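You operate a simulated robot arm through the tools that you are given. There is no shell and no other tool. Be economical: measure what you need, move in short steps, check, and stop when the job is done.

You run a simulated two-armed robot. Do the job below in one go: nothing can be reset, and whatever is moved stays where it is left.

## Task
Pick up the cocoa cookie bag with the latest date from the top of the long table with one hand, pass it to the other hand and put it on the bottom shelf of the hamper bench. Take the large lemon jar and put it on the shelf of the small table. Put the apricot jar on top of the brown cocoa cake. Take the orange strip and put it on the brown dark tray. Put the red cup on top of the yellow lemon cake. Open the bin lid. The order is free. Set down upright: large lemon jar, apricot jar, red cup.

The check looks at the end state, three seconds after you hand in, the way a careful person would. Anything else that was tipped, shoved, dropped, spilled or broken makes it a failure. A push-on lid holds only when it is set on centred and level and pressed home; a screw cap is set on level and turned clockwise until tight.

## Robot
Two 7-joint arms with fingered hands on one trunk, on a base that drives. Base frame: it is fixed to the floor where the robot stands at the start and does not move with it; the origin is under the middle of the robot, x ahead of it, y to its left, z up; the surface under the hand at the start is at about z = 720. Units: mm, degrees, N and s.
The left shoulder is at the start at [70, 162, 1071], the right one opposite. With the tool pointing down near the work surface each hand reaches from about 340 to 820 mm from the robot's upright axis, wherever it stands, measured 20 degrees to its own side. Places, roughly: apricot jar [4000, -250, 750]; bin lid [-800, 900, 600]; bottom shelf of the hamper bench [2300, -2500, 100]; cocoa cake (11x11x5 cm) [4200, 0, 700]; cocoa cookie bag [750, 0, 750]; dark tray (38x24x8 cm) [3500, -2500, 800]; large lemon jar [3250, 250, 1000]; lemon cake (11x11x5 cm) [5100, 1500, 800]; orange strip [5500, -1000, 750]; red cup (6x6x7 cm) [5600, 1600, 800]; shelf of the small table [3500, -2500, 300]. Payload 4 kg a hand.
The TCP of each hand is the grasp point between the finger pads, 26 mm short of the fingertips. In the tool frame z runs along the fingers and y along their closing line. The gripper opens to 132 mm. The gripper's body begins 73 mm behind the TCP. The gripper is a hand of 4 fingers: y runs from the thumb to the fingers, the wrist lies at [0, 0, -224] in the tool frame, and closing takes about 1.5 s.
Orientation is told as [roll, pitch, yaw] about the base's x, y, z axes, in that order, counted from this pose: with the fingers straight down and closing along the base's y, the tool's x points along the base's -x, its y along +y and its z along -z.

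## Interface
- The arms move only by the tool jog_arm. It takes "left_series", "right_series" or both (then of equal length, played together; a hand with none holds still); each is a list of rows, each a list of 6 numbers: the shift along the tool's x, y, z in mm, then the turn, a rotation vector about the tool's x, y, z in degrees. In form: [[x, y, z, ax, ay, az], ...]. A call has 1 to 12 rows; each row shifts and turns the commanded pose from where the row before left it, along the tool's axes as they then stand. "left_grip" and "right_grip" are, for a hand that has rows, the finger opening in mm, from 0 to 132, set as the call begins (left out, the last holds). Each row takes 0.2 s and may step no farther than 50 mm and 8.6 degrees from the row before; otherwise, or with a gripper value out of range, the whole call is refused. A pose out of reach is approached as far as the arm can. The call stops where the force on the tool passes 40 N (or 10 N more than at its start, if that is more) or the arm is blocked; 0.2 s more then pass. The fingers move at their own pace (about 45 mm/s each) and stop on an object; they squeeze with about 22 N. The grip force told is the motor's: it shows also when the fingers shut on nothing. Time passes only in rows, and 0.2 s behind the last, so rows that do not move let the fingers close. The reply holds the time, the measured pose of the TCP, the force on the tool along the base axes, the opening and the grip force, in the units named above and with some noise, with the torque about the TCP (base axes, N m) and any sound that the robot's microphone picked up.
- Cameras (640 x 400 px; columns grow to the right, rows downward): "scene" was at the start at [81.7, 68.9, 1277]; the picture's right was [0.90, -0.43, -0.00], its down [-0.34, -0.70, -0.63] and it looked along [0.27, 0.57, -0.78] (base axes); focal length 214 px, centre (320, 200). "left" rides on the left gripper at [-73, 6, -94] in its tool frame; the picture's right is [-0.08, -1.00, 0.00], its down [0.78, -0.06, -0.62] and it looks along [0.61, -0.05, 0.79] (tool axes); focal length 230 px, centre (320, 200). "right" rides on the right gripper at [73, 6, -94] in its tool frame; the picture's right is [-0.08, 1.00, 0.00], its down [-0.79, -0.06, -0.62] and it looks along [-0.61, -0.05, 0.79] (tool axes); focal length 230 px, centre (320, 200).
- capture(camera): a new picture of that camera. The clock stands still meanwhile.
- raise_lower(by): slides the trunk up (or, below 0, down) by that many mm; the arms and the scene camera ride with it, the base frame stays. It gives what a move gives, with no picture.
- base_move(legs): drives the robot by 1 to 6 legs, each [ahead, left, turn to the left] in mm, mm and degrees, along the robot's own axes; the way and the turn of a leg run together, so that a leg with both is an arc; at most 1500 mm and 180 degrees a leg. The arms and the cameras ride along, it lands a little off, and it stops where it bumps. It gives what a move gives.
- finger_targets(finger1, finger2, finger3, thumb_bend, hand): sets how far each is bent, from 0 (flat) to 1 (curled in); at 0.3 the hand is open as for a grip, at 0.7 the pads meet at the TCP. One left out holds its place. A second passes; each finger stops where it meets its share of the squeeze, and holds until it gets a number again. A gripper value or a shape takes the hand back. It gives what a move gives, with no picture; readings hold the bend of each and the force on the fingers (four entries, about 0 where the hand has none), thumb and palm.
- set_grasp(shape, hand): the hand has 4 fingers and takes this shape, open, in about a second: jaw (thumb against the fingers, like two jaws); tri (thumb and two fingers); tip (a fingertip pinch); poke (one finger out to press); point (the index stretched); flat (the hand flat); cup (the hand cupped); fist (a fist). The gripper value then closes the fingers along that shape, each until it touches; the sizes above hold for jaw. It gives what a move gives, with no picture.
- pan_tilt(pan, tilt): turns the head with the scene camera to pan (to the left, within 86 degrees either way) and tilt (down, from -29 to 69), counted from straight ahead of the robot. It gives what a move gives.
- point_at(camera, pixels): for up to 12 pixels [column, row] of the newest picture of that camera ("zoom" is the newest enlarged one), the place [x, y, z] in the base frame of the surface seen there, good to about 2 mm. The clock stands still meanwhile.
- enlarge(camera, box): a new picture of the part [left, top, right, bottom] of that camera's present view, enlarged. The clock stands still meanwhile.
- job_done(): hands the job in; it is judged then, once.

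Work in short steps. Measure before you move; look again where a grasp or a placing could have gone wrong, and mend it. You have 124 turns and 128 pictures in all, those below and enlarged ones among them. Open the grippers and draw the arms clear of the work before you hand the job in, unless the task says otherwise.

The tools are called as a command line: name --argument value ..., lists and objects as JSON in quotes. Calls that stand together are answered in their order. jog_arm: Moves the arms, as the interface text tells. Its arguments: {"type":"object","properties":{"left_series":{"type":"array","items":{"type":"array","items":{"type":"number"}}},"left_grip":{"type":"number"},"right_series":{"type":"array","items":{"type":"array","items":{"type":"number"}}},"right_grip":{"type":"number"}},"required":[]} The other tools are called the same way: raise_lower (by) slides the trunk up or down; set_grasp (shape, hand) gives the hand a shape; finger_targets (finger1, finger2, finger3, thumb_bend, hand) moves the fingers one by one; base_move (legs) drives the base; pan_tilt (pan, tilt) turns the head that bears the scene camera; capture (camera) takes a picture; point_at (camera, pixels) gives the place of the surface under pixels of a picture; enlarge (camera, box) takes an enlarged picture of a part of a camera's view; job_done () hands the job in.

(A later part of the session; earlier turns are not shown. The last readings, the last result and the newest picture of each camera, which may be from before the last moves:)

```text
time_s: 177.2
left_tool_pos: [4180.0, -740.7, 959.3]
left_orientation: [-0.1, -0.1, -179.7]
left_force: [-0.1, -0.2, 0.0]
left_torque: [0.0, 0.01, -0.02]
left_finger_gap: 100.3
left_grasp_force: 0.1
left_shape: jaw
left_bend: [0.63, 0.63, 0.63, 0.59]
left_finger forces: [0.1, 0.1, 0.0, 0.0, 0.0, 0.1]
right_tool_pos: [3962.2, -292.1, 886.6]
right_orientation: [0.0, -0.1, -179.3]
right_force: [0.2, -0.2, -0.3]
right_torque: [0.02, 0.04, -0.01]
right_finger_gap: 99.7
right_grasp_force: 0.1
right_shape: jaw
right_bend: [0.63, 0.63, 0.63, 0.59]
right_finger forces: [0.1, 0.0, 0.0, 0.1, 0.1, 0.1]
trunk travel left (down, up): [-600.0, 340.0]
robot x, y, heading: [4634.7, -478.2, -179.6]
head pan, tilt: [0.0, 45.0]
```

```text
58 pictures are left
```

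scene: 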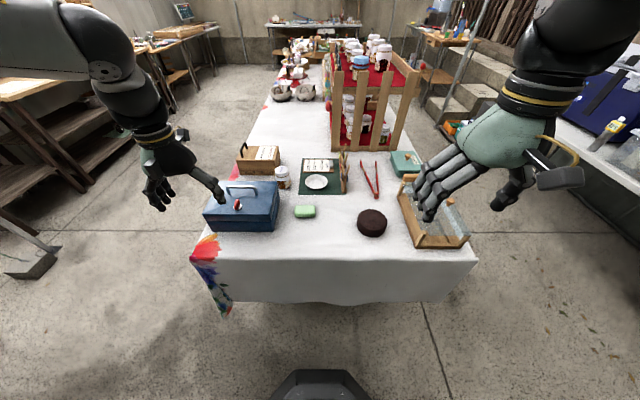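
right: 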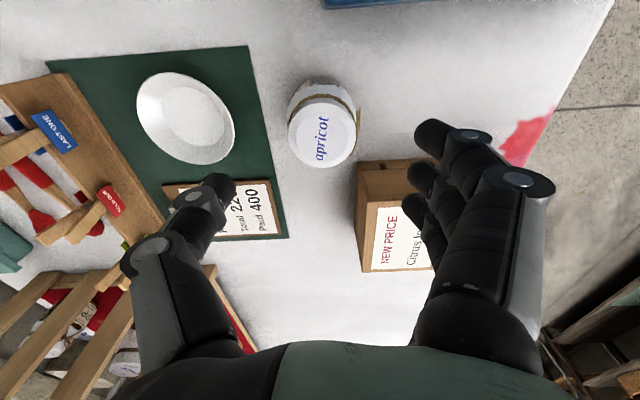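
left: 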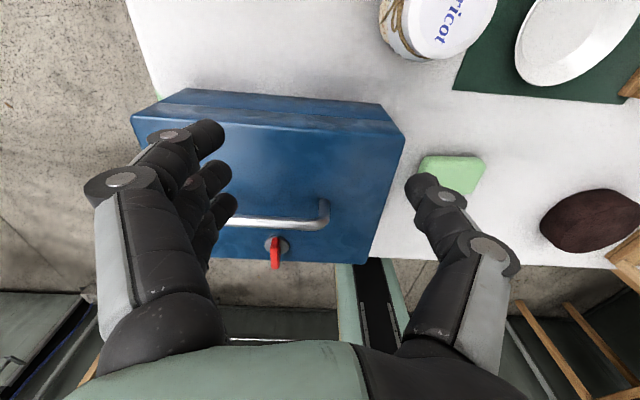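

Aligned at (3962,−292). Descend to z≈771 and close.

jog_arm --right_series '[[0, 0, 40, 0, 0, 0], [0, 0, 40, 0, 0, 0], [0, 0, 36, 0, 0, 0], [0, 0, 0, 0, 0, 0]]'

jog_arm --right_series '[[0, 0, 0, 0, 0, 0], [0, 0, 0, 0, 0, 0], [0, 0, 0, 0, 0, 0], [0, 0, 0, 0, 0, 0], [0, 0, 0, 0, 0, 0], [0, 0, 0, 0, 0, 0], [0, 0, 0, 0, 0, 0]]' --right_grip 0

jog_arm --right_series '[[0, 0, -20, 0, 0, 0], [0, 0, -40, 0, 0, 0], [0, 0, -45, 0, 0, 0], [0, 0, -35, 0, 0, 0]]'

capture --camera "scene"

```text
time_s: 178.2
left_tool_pos: [4177.9, -739.7, 959.1]
left_orientation: [-0.1, -0.1, -179.7]
left_force: [-0.3, -0.5, -0.5]
left_torque: [0.01, 0.01, -0.02]
left_finger_gap: 100.3
left_grasp_force: 0.1
left_shape: jaw
left_bend: [0.63, 0.63, 0.63, 0.59]
left_finger forces: [0.0, 0.1, 0.0, 0.0, 0.0, 0.1]
right_tool_pos: [3963.9, -294.4, 771.5]
right_orientation: [0.1, -0.4, -179.3]
right_force: [0.3, 0.2, 0.1]
right_torque: [0.01, 0.02, -0.01]
right_finger_gap: 99.9
right_grasp_force: 0.0
right_shape: jaw
right_bend: [0.63, 0.63, 0.63, 0.59]
right_finger forces: [0.0, 0.0, 0.0, 0.0, 0.0, 0.0]
trunk travel left (down, up): [-600.0, 340.0]
robot x, y, heading: [4633.8, -480.3, -179.7]
head pan, tilt: [0.0, 45.0]
```

```text
time_s: 179.8
left_tool_pos: [4178.7, -738.8, 959.7]
left_orientation: [-0.1, -0.1, -179.7]
left_force: [0.6, -0.2, -0.3]
left_torque: [0.0, -0.01, 0.01]
left_finger_gap: 100.2
left_grasp_force: 0.1
left_shape: jaw
left_bend: [0.63, 0.63, 0.63, 0.59]
left_finger forces: [0.0, 0.0, 0.1, 0.1, 0.0, 0.1]
right_tool_pos: [3961.9, -293.9, 770.7]
right_orientation: [0.0, -0.2, -179.5]
right_force: [0.4, -0.8, -0.3]
right_torque: [-0.06, -0.03, -0.02]
right_finger_gap: 47.8
right_grasp_force: 21.9
right_shape: jaw
right_bend: [0.73, 0.73, 0.73, 0.7]
right_finger forces: [6.2, 6.7, 6.7, 0.0, 19.6, 0.1]
trunk travel left (down, up): [-600.0, 340.0]
robot x, y, heading: [4635.9, -481.9, -179.8]
head pan, tilt: [0.0, 45.0]
```

```text
time_s: 180.8
left_tool_pos: [4179.9, -739.1, 960.0]
left_orientation: [-0.1, -0.2, -179.7]
left_force: [-0.5, 0.5, 0.4]
left_torque: [-0.01, 0.0, 0.0]
left_finger_gap: 100.3
left_grasp_force: 0.1
left_shape: jaw
left_bend: [0.63, 0.63, 0.63, 0.59]
left_finger forces: [0.0, 0.0, 0.0, 0.1, 0.1, 0.0]
right_tool_pos: [3962.3, -294.4, 911.9]
right_orientation: [0.2, -0.2, -179.3]
right_force: [0.2, 0.5, -2.6]
right_torque: [-0.01, -0.01, -0.01]
right_finger_gap: 47.6
right_grasp_force: 22.1
right_shape: jaw
right_bend: [0.73, 0.73, 0.73, 0.7]
right_finger forces: [6.3, 6.7, 6.9, 0.0, 20.0, 0.0]
trunk travel left (down, up): [-600.0, 340.0]
robot x, y, heading: [4637.4, -481.9, -179.8]
head pan, tilt: [0.0, 45.0]
```

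```text
57 pictures are left
```

scene: 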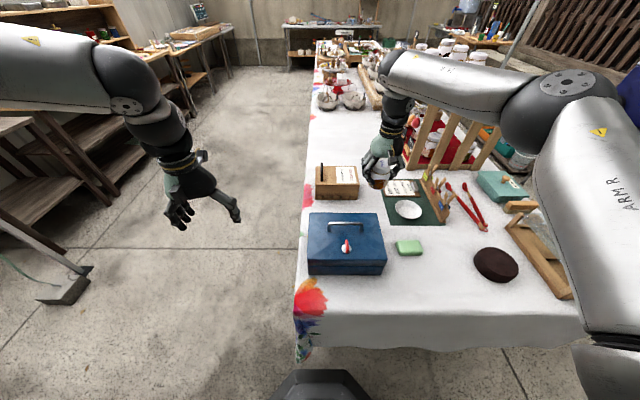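

Jar lifted. Carry it above the cake at (4177,45), still high.

jog_arm --right_series '[[23.9, -37.7, 0, 0, 0, 0], [23.9, -37.7, 0, 0, 0, 0], [23.9, -37.7, 0, 0, 0, 0], [23.9, -37.7, 0, 0, 0, 0], [23.9, -37.7, 0, 0, 0, 0], [23.9, -37.7, 0, 0, 0, 0], [23.9, -37.7, 0, 0, 0, 0], [23.9, -37.7, 0, 0, 0, 0], [23.9, -37.7, 0, 0, 0, 0], [0, 0, 0, 0, 0, 0]]'

capture --camera "right"

enlarge --camera "scene" --box '[400, 150, 600, 300]'

```text
time_s: 183.0
left_tool_pos: [4178.3, -739.1, 959.7]
left_orientation: [-0.1, -0.1, -179.6]
left_force: [0.3, 0.7, 0.0]
left_torque: [-0.02, 0.01, -0.03]
left_finger_gap: 100.3
left_grasp_force: 0.0
left_shape: jaw
left_bend: [0.63, 0.63, 0.63, 0.59]
left_finger forces: [0.1, 0.0, 0.0, 0.1, 0.0, 0.0]
right_tool_pos: [4169.8, 48.0, 901.5]
right_orientation: [0.0, -0.2, -179.5]
right_force: [-0.8, -0.7, -3.3]
right_torque: [0.01, -0.02, 0.02]
right_finger_gap: 47.5
right_grasp_force: 22.2
right_shape: jaw
right_bend: [0.73, 0.73, 0.73, 0.7]
right_finger forces: [6.0, 6.6, 7.2, 0.0, 19.8, 0.0]
right hand out of reach, approached as far as the arm can: row 9
trunk travel left (down, up): [-600.0, 340.0]
robot x, y, heading: [4633.2, -479.9, -179.7]
head pan, tilt: [0.0, 45.0]
```

```text
56 pictures are left
```

right: 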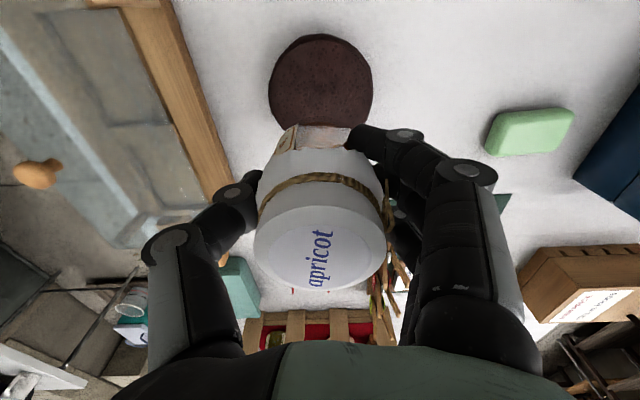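

```text
2.67 times, centred on (500, 225) of scene
```

zoom: 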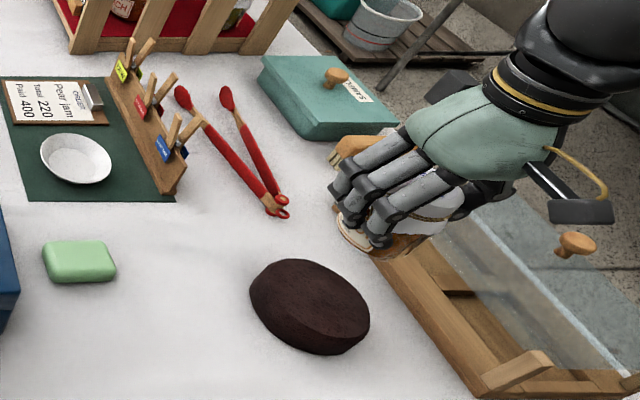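

Check the cake's rim from this view.

point_at --camera "zoom" --pixels '[[285, 262], [325, 270], [253, 285], [262, 310], [300, 335], [345, 338], [366, 318], [362, 300], [310, 298]]'

```text
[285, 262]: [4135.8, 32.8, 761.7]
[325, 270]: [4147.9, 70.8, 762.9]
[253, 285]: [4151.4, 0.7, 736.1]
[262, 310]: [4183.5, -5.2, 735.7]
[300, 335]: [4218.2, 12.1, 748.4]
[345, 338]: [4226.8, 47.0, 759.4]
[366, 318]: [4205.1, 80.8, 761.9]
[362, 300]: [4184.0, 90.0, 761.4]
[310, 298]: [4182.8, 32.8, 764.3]
```

Cake centre ≈(4180,42). Shift +10 x, −5 y and descend to ≈3 mm above the cake.

jog_arm --right_series '[[10, 5, 20, 0, 0, 0], [0, 0, 35, 0, 0, 0], [0, 0, 28, 0, 0, 0], [0, 0, 0, 0, 0, 0]]'

jog_arm --right_series '[[0, 0, 2, 0, 0, 0], [0, 0, 2, 0, 0, 0], [0, 0, 2, 0, 0, 0], [0, 0, 0, 0, 0, 0]]'

```text
time_s: 184.0
left_tool_pos: [4178.7, -738.1, 960.4]
left_orientation: [-0.1, -0.1, -179.7]
left_force: [0.4, 0.9, -1.1]
left_torque: [0.03, 0.02, -0.01]
left_finger_gap: 100.4
left_grasp_force: 0.0
left_shape: jaw
left_bend: [0.63, 0.63, 0.63, 0.59]
left_finger forces: [0.1, 0.1, 0.0, 0.0, 0.0, 0.0]
right_tool_pos: [4179.8, 42.3, 821.9]
right_orientation: [0.1, -0.2, -179.3]
right_force: [-0.6, -1.1, -2.8]
right_torque: [0.0, 0.0, -0.02]
right_finger_gap: 47.5
right_grasp_force: 22.4
right_shape: jaw
right_bend: [0.73, 0.73, 0.73, 0.7]
right_finger forces: [6.2, 6.7, 7.2, 0.0, 19.8, 0.0]
trunk travel left (down, up): [-600.0, 340.0]
robot x, y, heading: [4635.6, -479.5, -179.7]
head pan, tilt: [0.0, 45.0]
```

```text
time_s: 185.0
left_tool_pos: [4178.3, -739.2, 959.3]
left_orientation: [0.0, -0.1, -179.7]
left_force: [0.4, 0.2, -0.3]
left_torque: [-0.05, -0.02, -0.01]
left_finger_gap: 100.4
left_grasp_force: 0.0
left_shape: jaw
left_bend: [0.63, 0.63, 0.63, 0.59]
left_finger forces: [0.0, 0.1, 0.0, 0.1, 0.1, 0.0]
right_tool_pos: [4178.8, 43.2, 814.9]
right_orientation: [0.2, -0.3, -179.4]
right_force: [0.5, 0.2, -2.6]
right_torque: [0.0, 0.01, 0.0]
right_finger_gap: 47.2
right_grasp_force: 22.1
right_shape: jaw
right_bend: [0.73, 0.73, 0.73, 0.7]
right_finger forces: [6.1, 6.7, 7.2, 0.1, 19.8, 0.1]
trunk travel left (down, up): [-600.0, 340.0]
robot x, y, heading: [4636.4, -479.9, -180.0]
head pan, tilt: [0.0, 45.0]
```

Not yet in contact (−2.6 N weight). Ease down by ~1 mm steps.

jog_arm --right_series '[[0, 0, 1, 0, 0, 0], [0, 0, 1, 0, 0, 0], [0, 0, 1, 0, 0, 0], [0, 0, 0, 0, 0, 0]]'

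enlarge --camera "scene" --box '[450, 200, 550, 290]'

```text
time_s: 186.0
left_tool_pos: [4178.7, -738.2, 959.8]
left_orientation: [-0.2, -0.1, -179.7]
left_force: [-0.7, 0.1, -0.4]
left_torque: [-0.02, 0.02, -0.01]
left_finger_gap: 100.4
left_grasp_force: 0.1
left_shape: jaw
left_bend: [0.63, 0.63, 0.63, 0.59]
left_finger forces: [0.0, 0.1, 0.0, 0.1, 0.0, 0.0]
right_tool_pos: [4177.5, 42.6, 813.5]
right_orientation: [0.1, -0.2, -179.4]
right_force: [-0.4, 1.2, 1.6]
right_torque: [-0.02, 0.03, 0.0]
right_finger_gap: 47.6
right_grasp_force: 22.3
right_shape: jaw
right_bend: [0.73, 0.73, 0.74, 0.7]
right_finger forces: [6.2, 6.7, 7.3, 0.0, 20.2, 0.0]
trunk travel left (down, up): [-600.0, 340.0]
robot x, y, heading: [4637.0, -479.0, -180.0]
head pan, tilt: [0.0, 45.0]
```

```text
4.44 times, centred on (500, 245) of scene
```

zoom: 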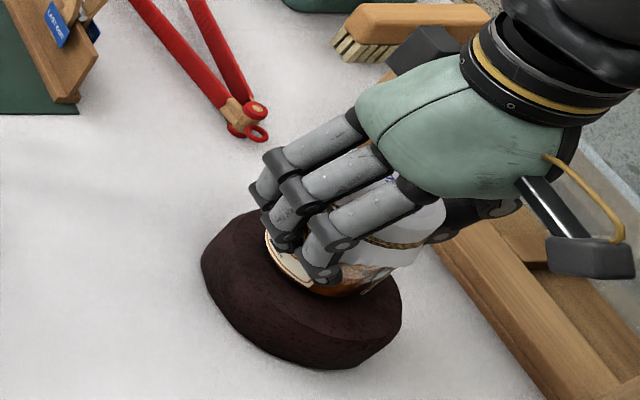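

Contact made (force flipped to +1.6 N). Release and rise.

jog_arm --right_series '[[0, 0, 0, 0, 0, 0], [0, 0, 0, 0, 0, 0], [0, 0, 0, 0, 0, 0], [0, 0, 0, 0, 0, 0], [0, 0, 0, 0, 0, 0]]' --right_grip 100

jog_arm --right_series '[[0, 0, -30, 0, 0, 0], [0, 0, -40, 0, 0, 0], [0, 0, -40, 0, 0, 0], [0, 0, -40, 0, 0, 0], [0, 0, -40, 0, 0, 0]]'

enlarge --camera "scene" --box '[420, 170, 580, 290]'

```text
time_s: 187.2
left_tool_pos: [4178.6, -738.5, 958.6]
left_orientation: [0.0, -0.1, -179.7]
left_force: [0.6, 0.0, -0.2]
left_torque: [0.0, -0.02, 0.04]
left_finger_gap: 100.2
left_grasp_force: 0.1
left_shape: jaw
left_bend: [0.63, 0.63, 0.63, 0.59]
left_finger forces: [0.1, 0.0, 0.0, 0.0, 0.1, 0.0]
right_tool_pos: [4178.1, 42.7, 814.1]
right_orientation: [0.1, -0.2, -179.4]
right_force: [-0.7, -0.2, -0.3]
right_torque: [-0.01, 0.0, -0.02]
right_finger_gap: 99.4
right_grasp_force: 0.0
right_shape: jaw
right_bend: [0.63, 0.63, 0.63, 0.59]
right_finger forces: [0.0, 0.0, 0.0, 0.0, 0.1, 0.0]
trunk travel left (down, up): [-600.0, 340.0]
robot x, y, heading: [4634.8, -476.8, -179.9]
head pan, tilt: [0.0, 45.0]
```

```text
time_s: 188.4
left_tool_pos: [4179.4, -739.4, 958.9]
left_orientation: [0.0, -0.2, -179.7]
left_force: [-0.6, 0.5, -1.0]
left_torque: [-0.01, -0.01, -0.01]
left_finger_gap: 100.3
left_grasp_force: 0.0
left_shape: jaw
left_bend: [0.63, 0.63, 0.63, 0.59]
left_finger forces: [0.1, 0.0, 0.1, 0.1, 0.0, 0.0]
right_tool_pos: [4128.5, 21.7, 967.4]
right_orientation: [0.0, -0.3, -179.6]
right_force: [0.7, -0.2, 0.8]
right_torque: [0.06, 0.02, -0.01]
right_finger_gap: 99.7
right_grasp_force: 0.0
right_shape: jaw
right_bend: [0.63, 0.63, 0.63, 0.59]
right_finger forces: [0.0, 0.0, 0.1, 0.0, 0.0, 0.1]
right hand out of reach, approached as far as the arm can: row 3, 4, 5
trunk travel left (down, up): [-600.0, 340.0]
robot x, y, heading: [4634.1, -480.7, -179.7]
head pan, tilt: [0.0, 45.0]
```

```text
3.33 times, centred on (500, 230) of scene
```

zoom: 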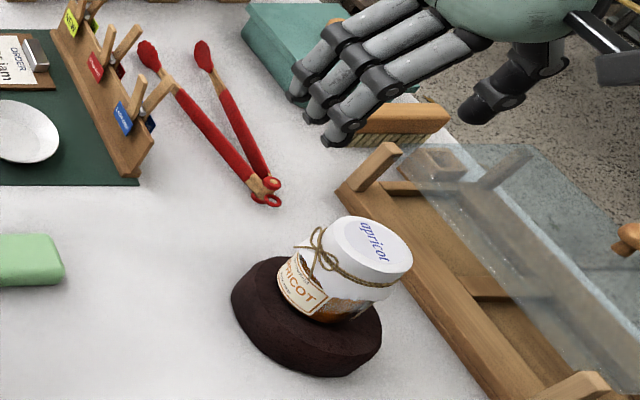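

Apricot jar stands upright on the cake. Now raise the trunk, back off, and go around to the table's rear side, facing −y.

base_move --legs '[[-230, 0, 0], [0, -1380, 0], [0, 0, 90]]'

raise_lower --by 200

pan_tilt --pan -50 --tilt 40

capture --camera "scene"

```text
time_s: 200.4
left_tool_pos: [5115.5, 429.6, 959.9]
left_orientation: [-0.2, -0.1, -88.9]
left_force: [0.0, 0.1, 0.0]
left_torque: [-0.01, 0.01, 0.03]
left_finger_gap: 100.4
left_grasp_force: 0.1
left_shape: jaw
left_bend: [0.63, 0.63, 0.63, 0.59]
left_finger forces: [0.1, 0.0, 0.0, 0.0, 0.1, 0.0]
right_tool_pos: [4355.6, 369.3, 966.7]
right_orientation: [0.1, -0.1, -88.5]
right_force: [0.8, -0.3, 0.3]
right_torque: [0.02, -0.01, -0.01]
right_finger_gap: 99.6
right_grasp_force: 0.1
right_shape: jaw
right_bend: [0.63, 0.63, 0.63, 0.59]
right_finger forces: [0.0, 0.0, 0.0, 0.0, 0.0, 0.0]
trunk travel left (down, up): [-600.0, 340.0]
robot x, y, heading: [4852.3, 885.0, -88.9]
head pan, tilt: [0.0, 45.0]
```

```text
time_s: 202.6
left_tool_pos: [5115.4, 429.6, 1158.5]
left_orientation: [-0.1, -0.1, -88.9]
left_force: [0.4, -0.6, -0.5]
left_torque: [0.02, 0.0, 0.01]
left_finger_gap: 100.4
left_grasp_force: 0.1
left_shape: jaw
left_bend: [0.63, 0.63, 0.63, 0.59]
left_finger forces: [0.0, 0.0, 0.0, 0.1, 0.0, 0.0]
right_tool_pos: [4354.8, 369.7, 1166.7]
right_orientation: [0.1, -0.4, -88.6]
right_force: [-0.3, -0.4, 0.0]
right_torque: [0.0, 0.01, 0.0]
right_finger_gap: 99.7
right_grasp_force: 0.1
right_shape: jaw
right_bend: [0.63, 0.63, 0.63, 0.59]
right_finger forces: [0.0, 0.0, 0.0, 0.0, 0.0, 0.0]
trunk travel left (down, up): [-800.0, 140.0]
robot x, y, heading: [4850.5, 881.2, -88.7]
head pan, tilt: [0.0, 45.0]
```

```text
time_s: 203.8
left_tool_pos: [5116.4, 432.1, 1159.2]
left_orientation: [-0.1, -0.1, -88.8]
left_force: [0.1, 0.1, -0.3]
left_torque: [-0.02, 0.0, 0.0]
left_finger_gap: 100.1
left_grasp_force: 0.1
left_shape: jaw
left_bend: [0.63, 0.63, 0.63, 0.59]
left_finger forces: [0.1, 0.0, 0.1, 0.0, 0.1, 0.1]
right_tool_pos: [4354.5, 369.8, 1166.3]
right_orientation: [0.1, -0.3, -88.6]
right_force: [-0.3, 0.5, 0.3]
right_torque: [-0.01, 0.0, 0.01]
right_finger_gap: 99.6
right_grasp_force: 0.1
right_shape: jaw
right_bend: [0.63, 0.63, 0.63, 0.59]
right_finger forces: [0.0, 0.1, 0.1, 0.1, 0.0, 0.0]
trunk travel left (down, up): [-800.0, 140.0]
robot x, y, heading: [4853.4, 885.1, -88.8]
head pan, tilt: [-50.0, 40.0]
```

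```text
52 pictures are left
```

scene: 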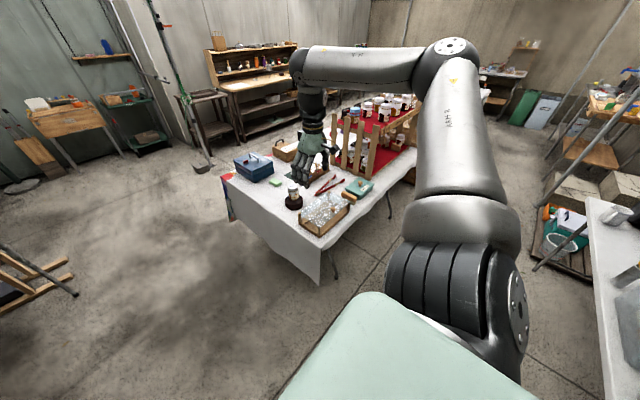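

Measure the corridor: table rear edge vs the cooler bench and things on the floor.

point_at --camera "scene" --pixels '[[318, 255], [410, 172], [540, 240], [575, 270], [592, 300], [586, 210], [390, 215], [560, 210], [590, 330], [612, 390]]'

```text
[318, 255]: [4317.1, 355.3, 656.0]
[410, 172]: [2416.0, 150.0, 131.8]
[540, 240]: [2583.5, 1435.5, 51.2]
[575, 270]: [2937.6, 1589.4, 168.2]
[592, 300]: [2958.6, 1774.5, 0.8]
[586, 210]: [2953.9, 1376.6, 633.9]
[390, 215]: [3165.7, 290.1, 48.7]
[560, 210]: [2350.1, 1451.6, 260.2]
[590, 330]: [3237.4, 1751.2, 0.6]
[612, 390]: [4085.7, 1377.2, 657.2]
```

Corridor is ~1020 mm wide; I strafe right 1425 mm along its middle, facing the table.

base_move --legs '[[0, -1420, -1]]'

pan_tilt --pan -8 --tilt 35

capture --camera "scene"

```text
time_s: 210.8
left_tool_pos: [3694.0, 413.4, 1160.5]
left_orientation: [-0.1, 0.0, -90.4]
left_force: [-0.2, 1.1, 0.6]
left_torque: [-0.03, 0.0, 0.03]
left_finger_gap: 99.7
left_grasp_force: 0.0
left_shape: jaw
left_bend: [0.63, 0.63, 0.63, 0.59]
left_finger forces: [0.0, 0.0, 0.0, 0.1, 0.1, 0.0]
right_tool_pos: [2930.4, 374.8, 1166.8]
right_orientation: [0.2, -0.3, -90.1]
right_force: [-1.1, 0.0, 0.7]
right_torque: [0.01, -0.01, 0.02]
right_finger_gap: 99.7
right_grasp_force: 0.2
right_shape: jaw
right_bend: [0.63, 0.63, 0.63, 0.59]
right_finger forces: [0.0, 0.0, 0.0, 0.0, 0.1, 0.0]
trunk travel left (down, up): [-800.0, 140.0]
robot x, y, heading: [3437.7, 874.1, -90.3]
head pan, tilt: [-50.0, 40.0]
```

```text
time_s: 211.9
left_tool_pos: [3692.6, 414.0, 1159.7]
left_orientation: [-0.1, -0.1, -90.5]
left_force: [0.1, -0.3, -0.3]
left_torque: [-0.01, -0.04, -0.03]
left_finger_gap: 100.2
left_grasp_force: 0.0
left_shape: jaw
left_bend: [0.63, 0.63, 0.63, 0.59]
left_finger forces: [0.1, 0.0, 0.0, 0.0, 0.1, 0.2]
right_tool_pos: [2929.6, 375.4, 1166.6]
right_orientation: [0.1, -0.3, -90.1]
right_force: [-0.1, -0.3, -0.7]
right_torque: [-0.01, 0.04, -0.03]
right_finger_gap: 99.8
right_grasp_force: 0.1
right_shape: jaw
right_bend: [0.63, 0.63, 0.63, 0.59]
right_finger forces: [0.1, 0.1, 0.1, 0.0, 0.0, 0.0]
trunk travel left (down, up): [-800.0, 140.0]
robot x, y, heading: [3441.9, 872.2, -90.4]
head pan, tilt: [-8.0, 35.0]
```

```text
51 pictures are left
```

scene: 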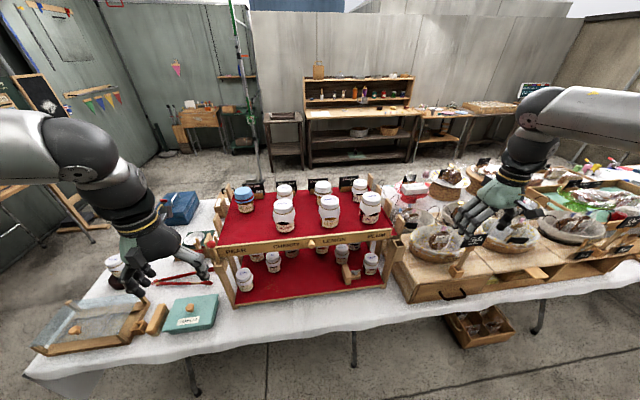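

The large jars are at (284,214), (329,211), (371,208). Zoom and measure.

enlarge --camera "scene" --box '[255, 165, 405, 259]'

point_at --camera "zoom" --pixels '[[315, 133], [315, 147], [315, 160], [278, 145], [352, 140], [315, 190], [315, 225], [320, 300], [330, 345], [290, 100], [240, 240], [395, 240]]'

```text
4.26 times, centred on (330, 212) of scene
```

zoom: 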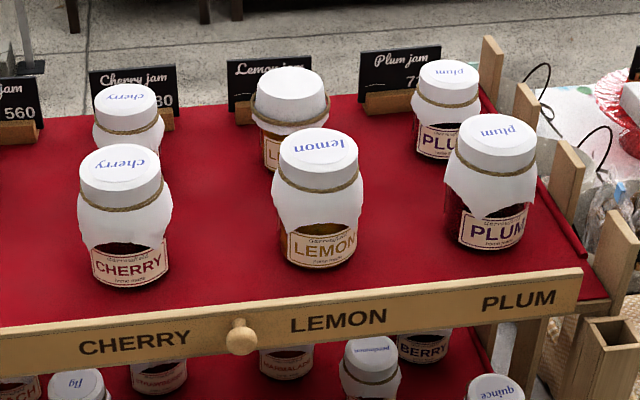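

```text
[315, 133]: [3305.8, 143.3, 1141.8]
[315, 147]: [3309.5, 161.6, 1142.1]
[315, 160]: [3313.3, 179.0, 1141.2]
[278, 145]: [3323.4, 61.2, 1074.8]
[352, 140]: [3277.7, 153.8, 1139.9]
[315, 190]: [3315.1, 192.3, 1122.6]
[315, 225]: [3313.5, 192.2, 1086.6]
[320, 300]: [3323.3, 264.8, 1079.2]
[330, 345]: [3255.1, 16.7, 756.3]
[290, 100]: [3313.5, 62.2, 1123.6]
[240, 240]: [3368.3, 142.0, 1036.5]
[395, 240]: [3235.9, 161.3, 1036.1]
```

Jar confirmed: back jar reads "LEMON", axis ≈(3310,162), top 1142, shelf 1036; rear rail top ≈1090 at y≈265. I bring the right hand in at a 50° pitch over the rail.

jog_arm --right_series '[[0, 47.5, 0, 0, -6.25, 0], [0, 47.5, 0, 0, -6.25, 0], [0, 47.5, 0, 0, -6.25, 0], [0, 47.5, 0, 0, -6.25, 0], [0, 47.5, 0, 0, -6.25, 0], [0, 47.5, 0, 0, -6.25, 0], [0, 47.5, 0, 0, -6.25, 0], [0, 47.5, 0, 0, -6.25, 0], [-42, 0, 27, 0, 0, 0], [-42, 0, 27, 0, 0, 0], [0, 0, 0, 0, 0, 0]]'

capture --camera "right"

```text
time_s: 214.3
left_tool_pos: [3696.2, 415.3, 1159.8]
left_orientation: [-0.2, -0.2, -90.4]
left_force: [0.2, 0.3, 0.7]
left_torque: [0.01, 0.05, 0.0]
left_finger_gap: 100.3
left_grasp_force: 0.1
left_shape: jaw
left_bend: [0.63, 0.63, 0.63, 0.59]
left_finger forces: [0.0, 0.0, 0.1, 0.0, 0.1, 0.0]
right_tool_pos: [3312.6, 277.4, 1198.5]
right_orientation: [0.0, -50.4, -90.1]
right_force: [-0.1, -0.4, -0.5]
right_torque: [0.01, 0.07, -0.03]
right_finger_gap: 99.6
right_grasp_force: 0.1
right_shape: jaw
right_bend: [0.63, 0.63, 0.63, 0.59]
right_finger forces: [0.1, 0.1, 0.0, 0.0, 0.0, 0.1]
trunk travel left (down, up): [-800.0, 140.0]
robot x, y, heading: [3439.8, 874.6, -90.5]
head pan, tilt: [-8.0, 35.0]
```

```text
49 pictures are left
```

right: 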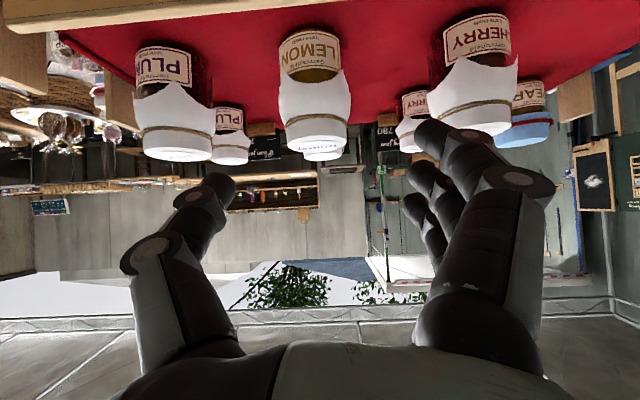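

Camera would pass close to the rail, so reduce pitch to 38° and line up, then approach 100 mm first.

jog_arm --right_series '[[0, 0, 0, 0, 6.2, 0], [0, 0, 0, 0, 6.2, 0], [-32, -2, 0, 0, 0, 0], [0, 0, 40, 0, 0, 0], [0, 0, 40, 0, 0, 0], [0, 0, 0, 0, 0, 0]]'

enlarge --camera "scene" --box '[255, 140, 405, 234]'

capture --camera "right"

```text
time_s: 215.7
left_tool_pos: [3693.7, 414.1, 1160.3]
left_orientation: [-0.1, -0.2, -90.5]
left_force: [0.0, -0.2, 0.8]
left_torque: [-0.01, 0.03, 0.01]
left_finger_gap: 100.3
left_grasp_force: 0.1
left_shape: jaw
left_bend: [0.63, 0.63, 0.63, 0.59]
left_finger forces: [0.1, 0.0, 0.1, 0.1, 0.0, 0.0]
right_tool_pos: [3308.8, 206.3, 1155.6]
right_orientation: [0.1, -38.0, -90.2]
right_force: [0.8, -0.8, -1.3]
right_torque: [0.01, -0.01, 0.02]
right_finger_gap: 100.2
right_grasp_force: 0.0
right_shape: jaw
right_bend: [0.63, 0.63, 0.63, 0.59]
right_finger forces: [0.1, 0.0, 0.0, 0.1, 0.1, 0.1]
trunk travel left (down, up): [-800.0, 140.0]
robot x, y, heading: [3441.5, 873.8, -90.5]
head pan, tilt: [-8.0, 35.0]
```

```text
4.26 times, centred on (330, 187) of scene
```

zoom: 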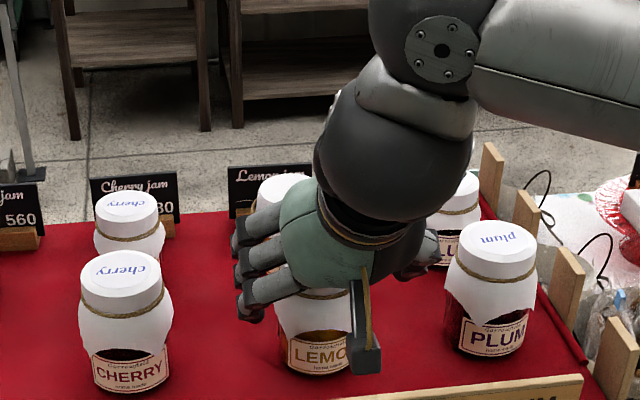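

```text
47 pictures are left
```

right: 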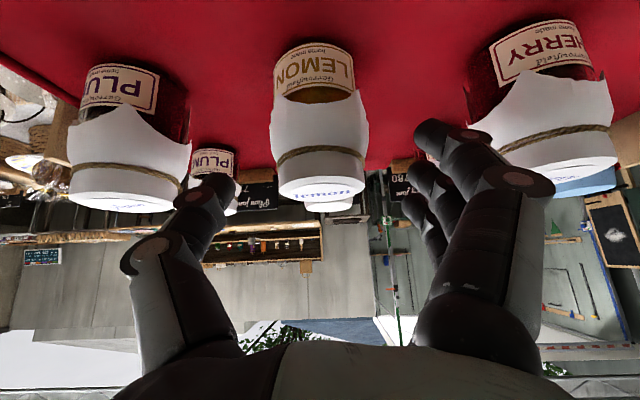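

Centred. Advance 62 mm and close.

jog_arm --right_series '[[0, 0, 22, 0, 0, 0], [0, 0, 20, 0, 0, 0], [0, 0, 20, 0, 0, 0], [0, 0, 0, 0, 0, 0]]'

jog_arm --right_series '[[0, 0, 0, 0, 0, 0], [0, 0, 0, 0, 0, 0], [0, 0, 0, 0, 0, 0], [0, 0, 0, 0, 0, 0], [0, 0, 0, 0, 0, 0], [0, 0, 0, 0, 0, 0], [0, 0, 0, 0, 0, 0]]' --right_grip 0

enlarge --camera "scene" --box '[255, 140, 405, 234]'

```text
time_s: 216.7
left_tool_pos: [3692.2, 413.7, 1159.2]
left_orientation: [-0.1, -0.1, -90.5]
left_force: [0.7, 0.4, 0.3]
left_torque: [-0.01, -0.02, -0.01]
left_finger_gap: 100.4
left_grasp_force: 0.1
left_shape: jaw
left_bend: [0.63, 0.63, 0.63, 0.59]
left_finger forces: [0.1, 0.1, 0.1, 0.1, 0.0, 0.1]
right_tool_pos: [3309.2, 165.7, 1105.7]
right_orientation: [0.2, -38.0, -90.4]
right_force: [0.1, -0.4, 0.8]
right_torque: [0.01, -0.02, 0.0]
right_finger_gap: 99.6
right_grasp_force: 0.0
right_shape: jaw
right_bend: [0.63, 0.63, 0.63, 0.59]
right_finger forces: [0.1, 0.0, 0.0, 0.0, 0.0, 0.1]
trunk travel left (down, up): [-800.0, 140.0]
robot x, y, heading: [3439.2, 873.2, -90.6]
head pan, tilt: [-8.0, 35.0]
```

```text
time_s: 218.3
left_tool_pos: [3692.6, 413.4, 1159.0]
left_orientation: [-0.1, -0.1, -90.4]
left_force: [0.6, 0.8, -0.1]
left_torque: [-0.02, 0.07, -0.01]
left_finger_gap: 100.4
left_grasp_force: 0.0
left_shape: jaw
left_bend: [0.63, 0.63, 0.63, 0.59]
left_finger forces: [0.0, 0.0, 0.0, 0.0, 0.0, 0.1]
right_tool_pos: [3309.0, 166.5, 1104.5]
right_orientation: [0.1, -37.9, -90.3]
right_force: [0.3, -0.6, -0.4]
right_torque: [0.04, -0.03, 0.02]
right_finger_gap: 58.8
right_grasp_force: 21.9
right_shape: jaw
right_bend: [0.73, 0.73, 0.73, 0.7]
right_finger forces: [6.9, 6.7, 6.6, 0.0, 19.6, 0.0]
trunk travel left (down, up): [-800.0, 140.0]
robot x, y, heading: [3434.2, 871.8, -90.5]
head pan, tilt: [-8.0, 35.0]
```

```text
4.26 times, centred on (330, 187) of scene
```

zoom: 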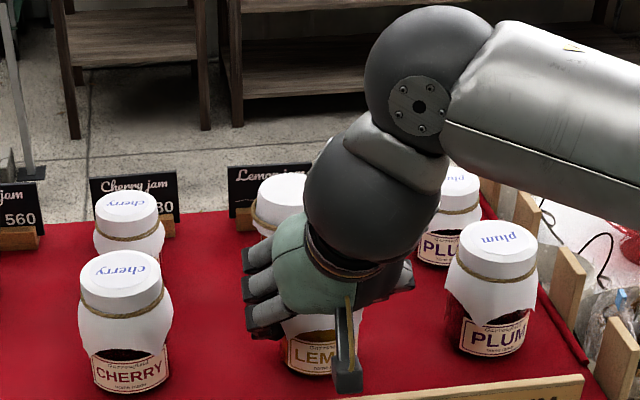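

Gripped (58.8 mm, 22 N). Lift with the trunk 135 mm, then draw the jar back toward the robot.

raise_lower --by 135

jog_arm --right_series '[[35, 0, -28, 0, 0, 0], [35, 0, -28, 0, 0, 0], [35, 0, -28, 0, 0, 0], [35, 0, -28, 0, 0, 0], [0, 0, 0, 0, 0, 0]]'

capture --camera "scene"

```text
time_s: 219.9
left_tool_pos: [3693.1, 414.2, 1293.8]
left_orientation: [-0.1, 0.0, -90.5]
left_force: [-0.4, 0.0, -0.4]
left_torque: [-0.02, 0.07, -0.01]
left_finger_gap: 100.6
left_grasp_force: 0.0
left_shape: jaw
left_bend: [0.63, 0.63, 0.63, 0.59]
left_finger forces: [0.0, 0.0, 0.2, 0.0, 0.0, 0.0]
right_tool_pos: [3308.1, 166.2, 1239.6]
right_orientation: [0.1, -38.0, -90.3]
right_force: [0.8, 0.2, -3.8]
right_torque: [0.0, -0.01, -0.01]
right_finger_gap: 58.4
right_grasp_force: 21.6
right_shape: jaw
right_bend: [0.73, 0.73, 0.73, 0.7]
right_finger forces: [6.6, 6.7, 5.7, 0.0, 19.9, 0.0]
trunk travel left (down, up): [-935.0, 5.0]
robot x, y, heading: [3439.7, 874.2, -90.3]
head pan, tilt: [-8.0, 35.0]
```

```text
time_s: 221.1
left_tool_pos: [3692.9, 412.4, 1293.8]
left_orientation: [0.0, 0.0, -90.5]
left_force: [-0.3, -0.1, 0.2]
left_torque: [-0.04, 0.02, 0.0]
left_finger_gap: 100.2
left_grasp_force: 0.1
left_shape: jaw
left_bend: [0.63, 0.63, 0.63, 0.59]
left_finger forces: [0.0, 0.0, 0.0, 0.0, 0.0, 0.1]
right_tool_pos: [3306.8, 343.7, 1240.0]
right_orientation: [0.2, -37.9, -90.5]
right_force: [-0.4, -0.2, -4.9]
right_torque: [0.01, 0.0, 0.0]
right_finger_gap: 58.5
right_grasp_force: 22.2
right_shape: jaw
right_bend: [0.73, 0.73, 0.74, 0.7]
right_finger forces: [6.4, 6.7, 5.7, 0.0, 19.4, 0.0]
trunk travel left (down, up): [-935.0, 5.0]
robot x, y, heading: [3441.2, 873.5, -90.4]
head pan, tilt: [-8.0, 35.0]
```

```text
45 pictures are left
```

scene: 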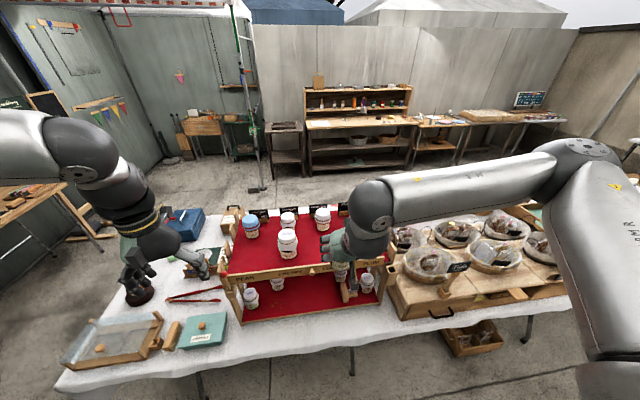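

Jar is held. Drive: out of the corridor (left), then ahead past the table end, then right to face the small table.

base_move --legs '[[0, 1430, 0], [1250, 0, 0], [1000, 0, 0], [0, -1270, 0]]'

pan_tilt --pan 0 --tilt 40

capture --camera "scene"

```text
time_s: 245.1
left_tool_pos: [3819.4, -1869.2, 1294.0]
left_orientation: [-0.2, -0.1, -89.6]
left_force: [0.6, 0.0, -0.1]
left_torque: [0.01, 0.01, 0.01]
left_finger_gap: 100.2
left_grasp_force: 0.0
left_shape: jaw
left_bend: [0.63, 0.63, 0.63, 0.59]
left_finger forces: [0.0, 0.1, 0.0, 0.1, 0.1, 0.1]
right_tool_pos: [3436.2, -1944.3, 1241.3]
right_orientation: [0.0, -37.9, -89.5]
right_force: [0.3, 0.2, -4.6]
right_torque: [0.03, 0.05, -0.01]
right_finger_gap: 58.4
right_grasp_force: 22.4
right_shape: jaw
right_bend: [0.73, 0.73, 0.74, 0.7]
right_finger forces: [6.7, 6.6, 5.6, 0.1, 19.3, 0.0]
trunk travel left (down, up): [-935.0, 5.0]
robot x, y, heading: [3561.7, -1413.2, -89.6]
head pan, tilt: [-8.0, 35.0]
```

```text
time_s: 245.8
left_tool_pos: [3819.7, -1869.1, 1294.8]
left_orientation: [-0.2, -0.1, -89.6]
left_force: [-0.5, -0.3, -0.1]
left_torque: [-0.01, -0.01, 0.0]
left_finger_gap: 100.3
left_grasp_force: 0.0
left_shape: jaw
left_bend: [0.63, 0.63, 0.63, 0.59]
left_finger forces: [0.0, 0.1, 0.0, 0.0, 0.0, 0.0]
right_tool_pos: [3436.1, -1943.8, 1241.1]
right_orientation: [0.0, -37.9, -89.4]
right_force: [0.2, -0.3, -3.5]
right_torque: [0.01, -0.03, -0.02]
right_finger_gap: 58.3
right_grasp_force: 22.3
right_shape: jaw
right_bend: [0.73, 0.73, 0.74, 0.7]
right_finger forces: [6.6, 6.8, 5.4, 0.1, 19.2, 0.0]
trunk travel left (down, up): [-935.0, 5.0]
robot x, y, heading: [3561.7, -1414.6, -89.7]
head pan, tilt: [0.0, 40.0]
```

```text
44 pictures are left
```

scene: 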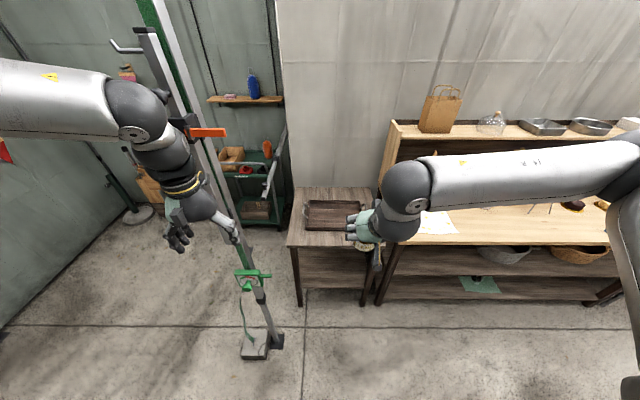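

A steel pole stands near the left hand. Measure the small table, its shelf, and the pole.

point_at --camera "scene" --pixels '[[330, 240], [290, 243], [372, 249], [335, 262], [335, 280], [320, 255], [255, 345], [262, 310], [190, 100], [332, 212], [335, 290], [300, 300]]'

enlarge --camera "scene" --box '[220, 180, 400, 320]'

```text
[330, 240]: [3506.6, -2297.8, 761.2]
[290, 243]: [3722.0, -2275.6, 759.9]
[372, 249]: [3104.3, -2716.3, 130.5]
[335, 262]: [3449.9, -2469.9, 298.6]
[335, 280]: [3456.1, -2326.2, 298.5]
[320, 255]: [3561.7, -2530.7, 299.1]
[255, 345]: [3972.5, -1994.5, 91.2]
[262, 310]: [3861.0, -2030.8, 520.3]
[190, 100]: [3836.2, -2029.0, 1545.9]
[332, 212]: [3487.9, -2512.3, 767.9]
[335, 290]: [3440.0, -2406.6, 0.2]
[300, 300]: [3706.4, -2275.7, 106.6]
```

```text
2.86 times, centred on (310, 250) of scene
```

zoom: 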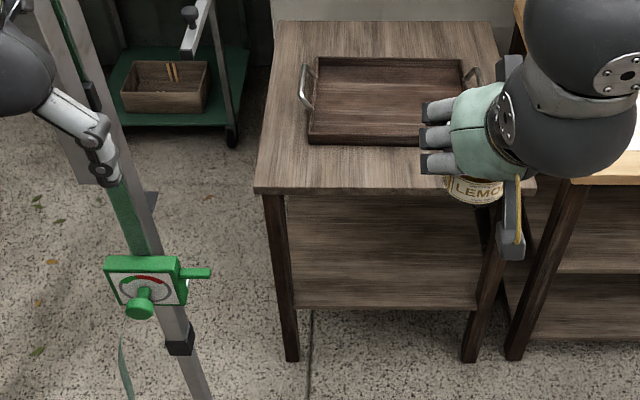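

Shelf top z≈298, front edge ≈−2310, table x 3340–3725. Prepare: bring the jar forward and leftward in the right hand, tuck the left hand, and strafe right away from the pole.

jog_arm --right_series '[[0, 37.5, 0, 0, 0, 0], [0, 37.5, 0, 0, 0, 0], [0, 37.5, 0, 0, 0, 0], [0, 37.5, 0, 0, 0, 0], [-39, 0, 31, 0, 0, 0], [-39, 0, 31, 0, 0, 0]]' --left_series '[[40, 0, 0, 0, 0, 0], [40, 0, 0, 0, 0, 0], [20, 0, 0, 0, 0, 0], [0, -30, 0, 0, 0, 0], [0, -30, 0, 0, 0, 0], [0, 0, 0, 0, 0, 0]]'

base_move --legs '[[0, -130, 0]]'

raise_lower --by -400

raise_lower --by -400

capture --camera "scene"

```text
time_s: 247.2
left_tool_pos: [3757.2, -1774.2, 1294.0]
left_orientation: [0.0, 0.1, -89.7]
left_force: [-0.6, 0.1, 0.5]
left_torque: [0.05, -0.01, 0.01]
left_finger_gap: 100.6
left_grasp_force: 0.1
left_shape: jaw
left_bend: [0.63, 0.63, 0.63, 0.59]
left_finger forces: [0.1, 0.0, 0.0, 0.0, 0.0, 0.0]
right_tool_pos: [3584.0, -2048.1, 1237.2]
right_orientation: [0.1, -37.8, -89.5]
right_force: [-0.1, -0.6, -3.8]
right_torque: [0.02, 0.01, 0.0]
right_finger_gap: 58.0
right_grasp_force: 21.8
right_shape: jaw
right_bend: [0.73, 0.73, 0.74, 0.7]
right_finger forces: [6.6, 6.7, 5.6, 0.0, 19.3, 0.0]
trunk travel left (down, up): [-935.0, 5.0]
robot x, y, heading: [3557.8, -1411.0, -89.7]
head pan, tilt: [0.0, 40.0]
```

```text
time_s: 248.5
left_tool_pos: [3631.0, -1771.2, 1293.7]
left_orientation: [-0.2, 0.0, -89.6]
left_force: [0.3, 0.4, -1.1]
left_torque: [0.0, 0.02, 0.04]
left_finger_gap: 100.0
left_grasp_force: 0.1
left_shape: jaw
left_bend: [0.63, 0.63, 0.63, 0.59]
left_finger forces: [0.0, 0.1, 0.0, 0.0, 0.1, 0.0]
right_tool_pos: [3460.1, -2045.2, 1240.0]
right_orientation: [0.0, -37.9, -89.3]
right_force: [0.3, -0.7, -3.2]
right_torque: [0.01, 0.05, -0.03]
right_finger_gap: 57.8
right_grasp_force: 21.8
right_shape: jaw
right_bend: [0.73, 0.73, 0.74, 0.7]
right_finger forces: [6.8, 6.8, 5.5, 0.1, 19.3, 0.0]
trunk travel left (down, up): [-935.0, 5.0]
robot x, y, heading: [3426.7, -1413.7, -89.8]
head pan, tilt: [0.0, 40.0]
```

```text
time_s: 252.3
left_tool_pos: [3628.4, -1772.5, 895.4]
left_orientation: [-0.1, -0.1, -89.6]
left_force: [0.0, -0.1, 0.5]
left_torque: [0.02, -0.01, 0.01]
left_finger_gap: 100.1
left_grasp_force: 0.0
left_shape: jaw
left_bend: [0.63, 0.63, 0.63, 0.59]
left_finger forces: [0.0, 0.0, 0.0, 0.1, 0.0, 0.1]
right_tool_pos: [3456.0, -2045.7, 840.1]
right_orientation: [0.1, -37.9, -89.4]
right_force: [-0.4, -0.1, -3.8]
right_torque: [-0.01, 0.03, -0.02]
right_finger_gap: 58.0
right_grasp_force: 21.9
right_shape: jaw
right_bend: [0.73, 0.73, 0.74, 0.7]
right_finger forces: [6.7, 6.8, 5.4, 0.1, 19.2, 0.0]
trunk travel left (down, up): [-535.0, 405.0]
robot x, y, heading: [3429.3, -1413.3, -89.4]
head pan, tilt: [0.0, 40.0]
```

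```text
time_s: 256.1
left_tool_pos: [3628.6, -1772.4, 495.3]
left_orientation: [-0.1, -0.1, -89.6]
left_force: [0.4, 0.1, -0.2]
left_torque: [0.03, -0.05, 0.04]
left_finger_gap: 100.6
left_grasp_force: 0.0
left_shape: jaw
left_bend: [0.63, 0.63, 0.63, 0.59]
left_finger forces: [0.0, 0.0, 0.0, 0.1, 0.1, 0.0]
right_tool_pos: [3456.0, -2043.6, 439.6]
right_orientation: [0.3, -37.9, -89.4]
right_force: [0.4, 0.5, -3.7]
right_torque: [-0.01, -0.01, 0.0]
right_finger_gap: 57.9
right_grasp_force: 21.9
right_shape: jaw
right_bend: [0.73, 0.73, 0.74, 0.7]
right_finger forces: [6.7, 6.8, 5.5, 0.1, 19.4, 0.0]
trunk travel left (down, up): [-135.0, 805.0]
robot x, y, heading: [3428.7, -1414.6, -89.3]
head pan, tilt: [0.0, 40.0]
```

```text
42 pictures are left
```

scene: 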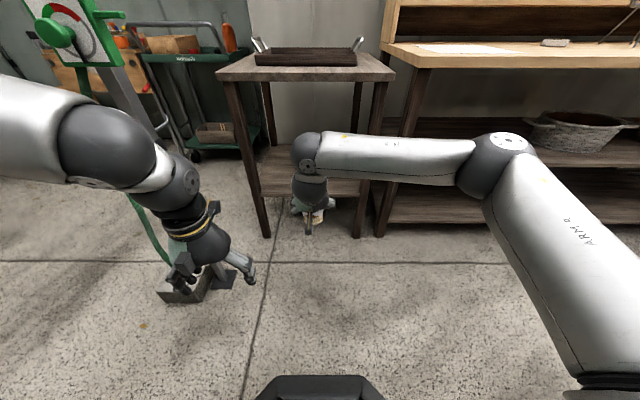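

The pole could meet the left elbow. Measure elbow, pole, and front legs of the table.

point_at --camera "scene" --pixels '[[105, 145], [70, 120], [185, 185], [110, 20], [120, 90], [100, 20], [265, 225], [358, 225], [310, 185], [195, 285]]'

```text
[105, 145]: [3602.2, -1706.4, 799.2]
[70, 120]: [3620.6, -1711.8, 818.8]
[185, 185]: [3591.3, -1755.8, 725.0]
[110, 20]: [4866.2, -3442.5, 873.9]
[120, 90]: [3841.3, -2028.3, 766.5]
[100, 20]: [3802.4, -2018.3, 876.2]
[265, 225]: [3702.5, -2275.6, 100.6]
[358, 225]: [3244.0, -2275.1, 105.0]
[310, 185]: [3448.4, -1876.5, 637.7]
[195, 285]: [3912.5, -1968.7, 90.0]
```

Table legs are at x≈3244 and 3702, so there's room. Strafe 60 right, lower to TCP≈385, and drive in 250 mm first.

base_move --legs '[[0, -60, 0]]'

raise_lower --by -53

base_move --legs '[[230, 0, 0]]'

capture --camera "scene"

```text
time_s: 257.1
left_tool_pos: [3569.6, -1772.1, 495.1]
left_orientation: [0.0, -0.1, -89.6]
left_force: [-0.8, 0.4, 0.2]
left_torque: [0.02, -0.02, -0.01]
left_finger_gap: 100.6
left_grasp_force: 0.0
left_shape: jaw
left_bend: [0.63, 0.63, 0.63, 0.59]
left_finger forces: [0.0, 0.0, 0.1, 0.0, 0.0, 0.0]
right_tool_pos: [3396.9, -2046.2, 439.3]
right_orientation: [0.2, -37.9, -89.4]
right_force: [-0.1, -0.1, -4.2]
right_torque: [0.04, 0.01, -0.03]
right_finger_gap: 57.9
right_grasp_force: 22.3
right_shape: jaw
right_bend: [0.73, 0.73, 0.74, 0.7]
right_finger forces: [6.7, 6.9, 5.5, 0.0, 19.3, 0.0]
trunk travel left (down, up): [-135.0, 805.0]
robot x, y, heading: [3371.1, -1416.6, -90.0]
head pan, tilt: [0.0, 40.0]
```

```text
time_s: 258.0
left_tool_pos: [3569.5, -1771.7, 441.8]
left_orientation: [-0.1, -0.1, -89.6]
left_force: [0.0, 0.2, 0.2]
left_torque: [-0.01, 0.0, 0.01]
left_finger_gap: 100.2
left_grasp_force: 0.0
left_shape: jaw
left_bend: [0.63, 0.63, 0.63, 0.59]
left_finger forces: [0.0, 0.1, 0.0, 0.0, 0.0, 0.0]
right_tool_pos: [3396.7, -2045.3, 386.8]
right_orientation: [0.2, -37.8, -89.5]
right_force: [0.4, 0.6, -4.6]
right_torque: [0.02, -0.01, -0.02]
right_finger_gap: 58.0
right_grasp_force: 21.9
right_shape: jaw
right_bend: [0.73, 0.73, 0.74, 0.7]
right_finger forces: [6.8, 6.8, 5.5, 0.0, 19.4, 0.1]
trunk travel left (down, up): [-82.0, 858.0]
robot x, y, heading: [3370.1, -1416.5, -89.7]
head pan, tilt: [0.0, 40.0]
```

```text
time_s: 259.8
left_tool_pos: [3571.7, -2001.1, 442.6]
left_orientation: [-0.1, -0.1, -89.4]
left_force: [0.8, 0.6, 0.2]
left_torque: [0.0, 0.01, 0.04]
left_finger_gap: 100.5
left_grasp_force: 0.1
left_shape: jaw
left_bend: [0.63, 0.63, 0.63, 0.59]
left_finger forces: [0.0, 0.1, 0.0, 0.0, 0.0, 0.1]
right_tool_pos: [3400.1, -2274.3, 385.8]
right_orientation: [0.1, -38.0, -89.2]
right_force: [-0.1, -0.3, -4.0]
right_torque: [0.02, 0.01, -0.01]
right_finger_gap: 57.9
right_grasp_force: 22.0
right_shape: jaw
right_bend: [0.73, 0.73, 0.74, 0.7]
right_finger forces: [6.8, 6.8, 5.4, 0.1, 19.3, 0.0]
trunk travel left (down, up): [-82.0, 858.0]
robot x, y, heading: [3375.4, -1639.5, -89.4]
head pan, tilt: [0.0, 40.0]
```

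```text
41 pictures are left
```

scene: 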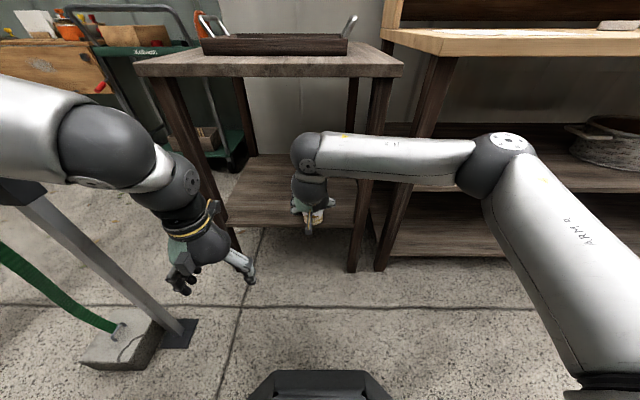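

Check the forearm's distance to the table leg before driving in further.

point_at --camera "scene" --pixels '[[345, 155], [400, 160], [450, 165], [495, 165], [305, 160], [312, 215], [365, 215], [300, 225], [560, 250]]'

capture --camera "right"

```text
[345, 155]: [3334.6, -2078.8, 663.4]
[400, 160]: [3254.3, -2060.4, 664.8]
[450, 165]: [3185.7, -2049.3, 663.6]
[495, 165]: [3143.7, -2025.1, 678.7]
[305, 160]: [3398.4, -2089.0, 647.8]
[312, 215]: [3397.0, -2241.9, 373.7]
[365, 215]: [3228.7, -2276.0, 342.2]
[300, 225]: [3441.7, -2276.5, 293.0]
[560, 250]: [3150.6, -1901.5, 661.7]
```

```text
40 pictures are left
```

right: 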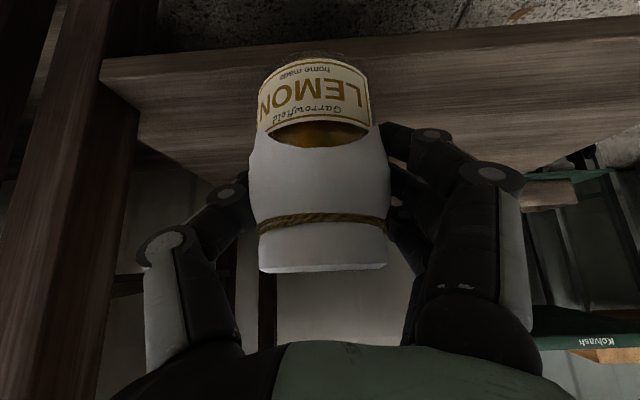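

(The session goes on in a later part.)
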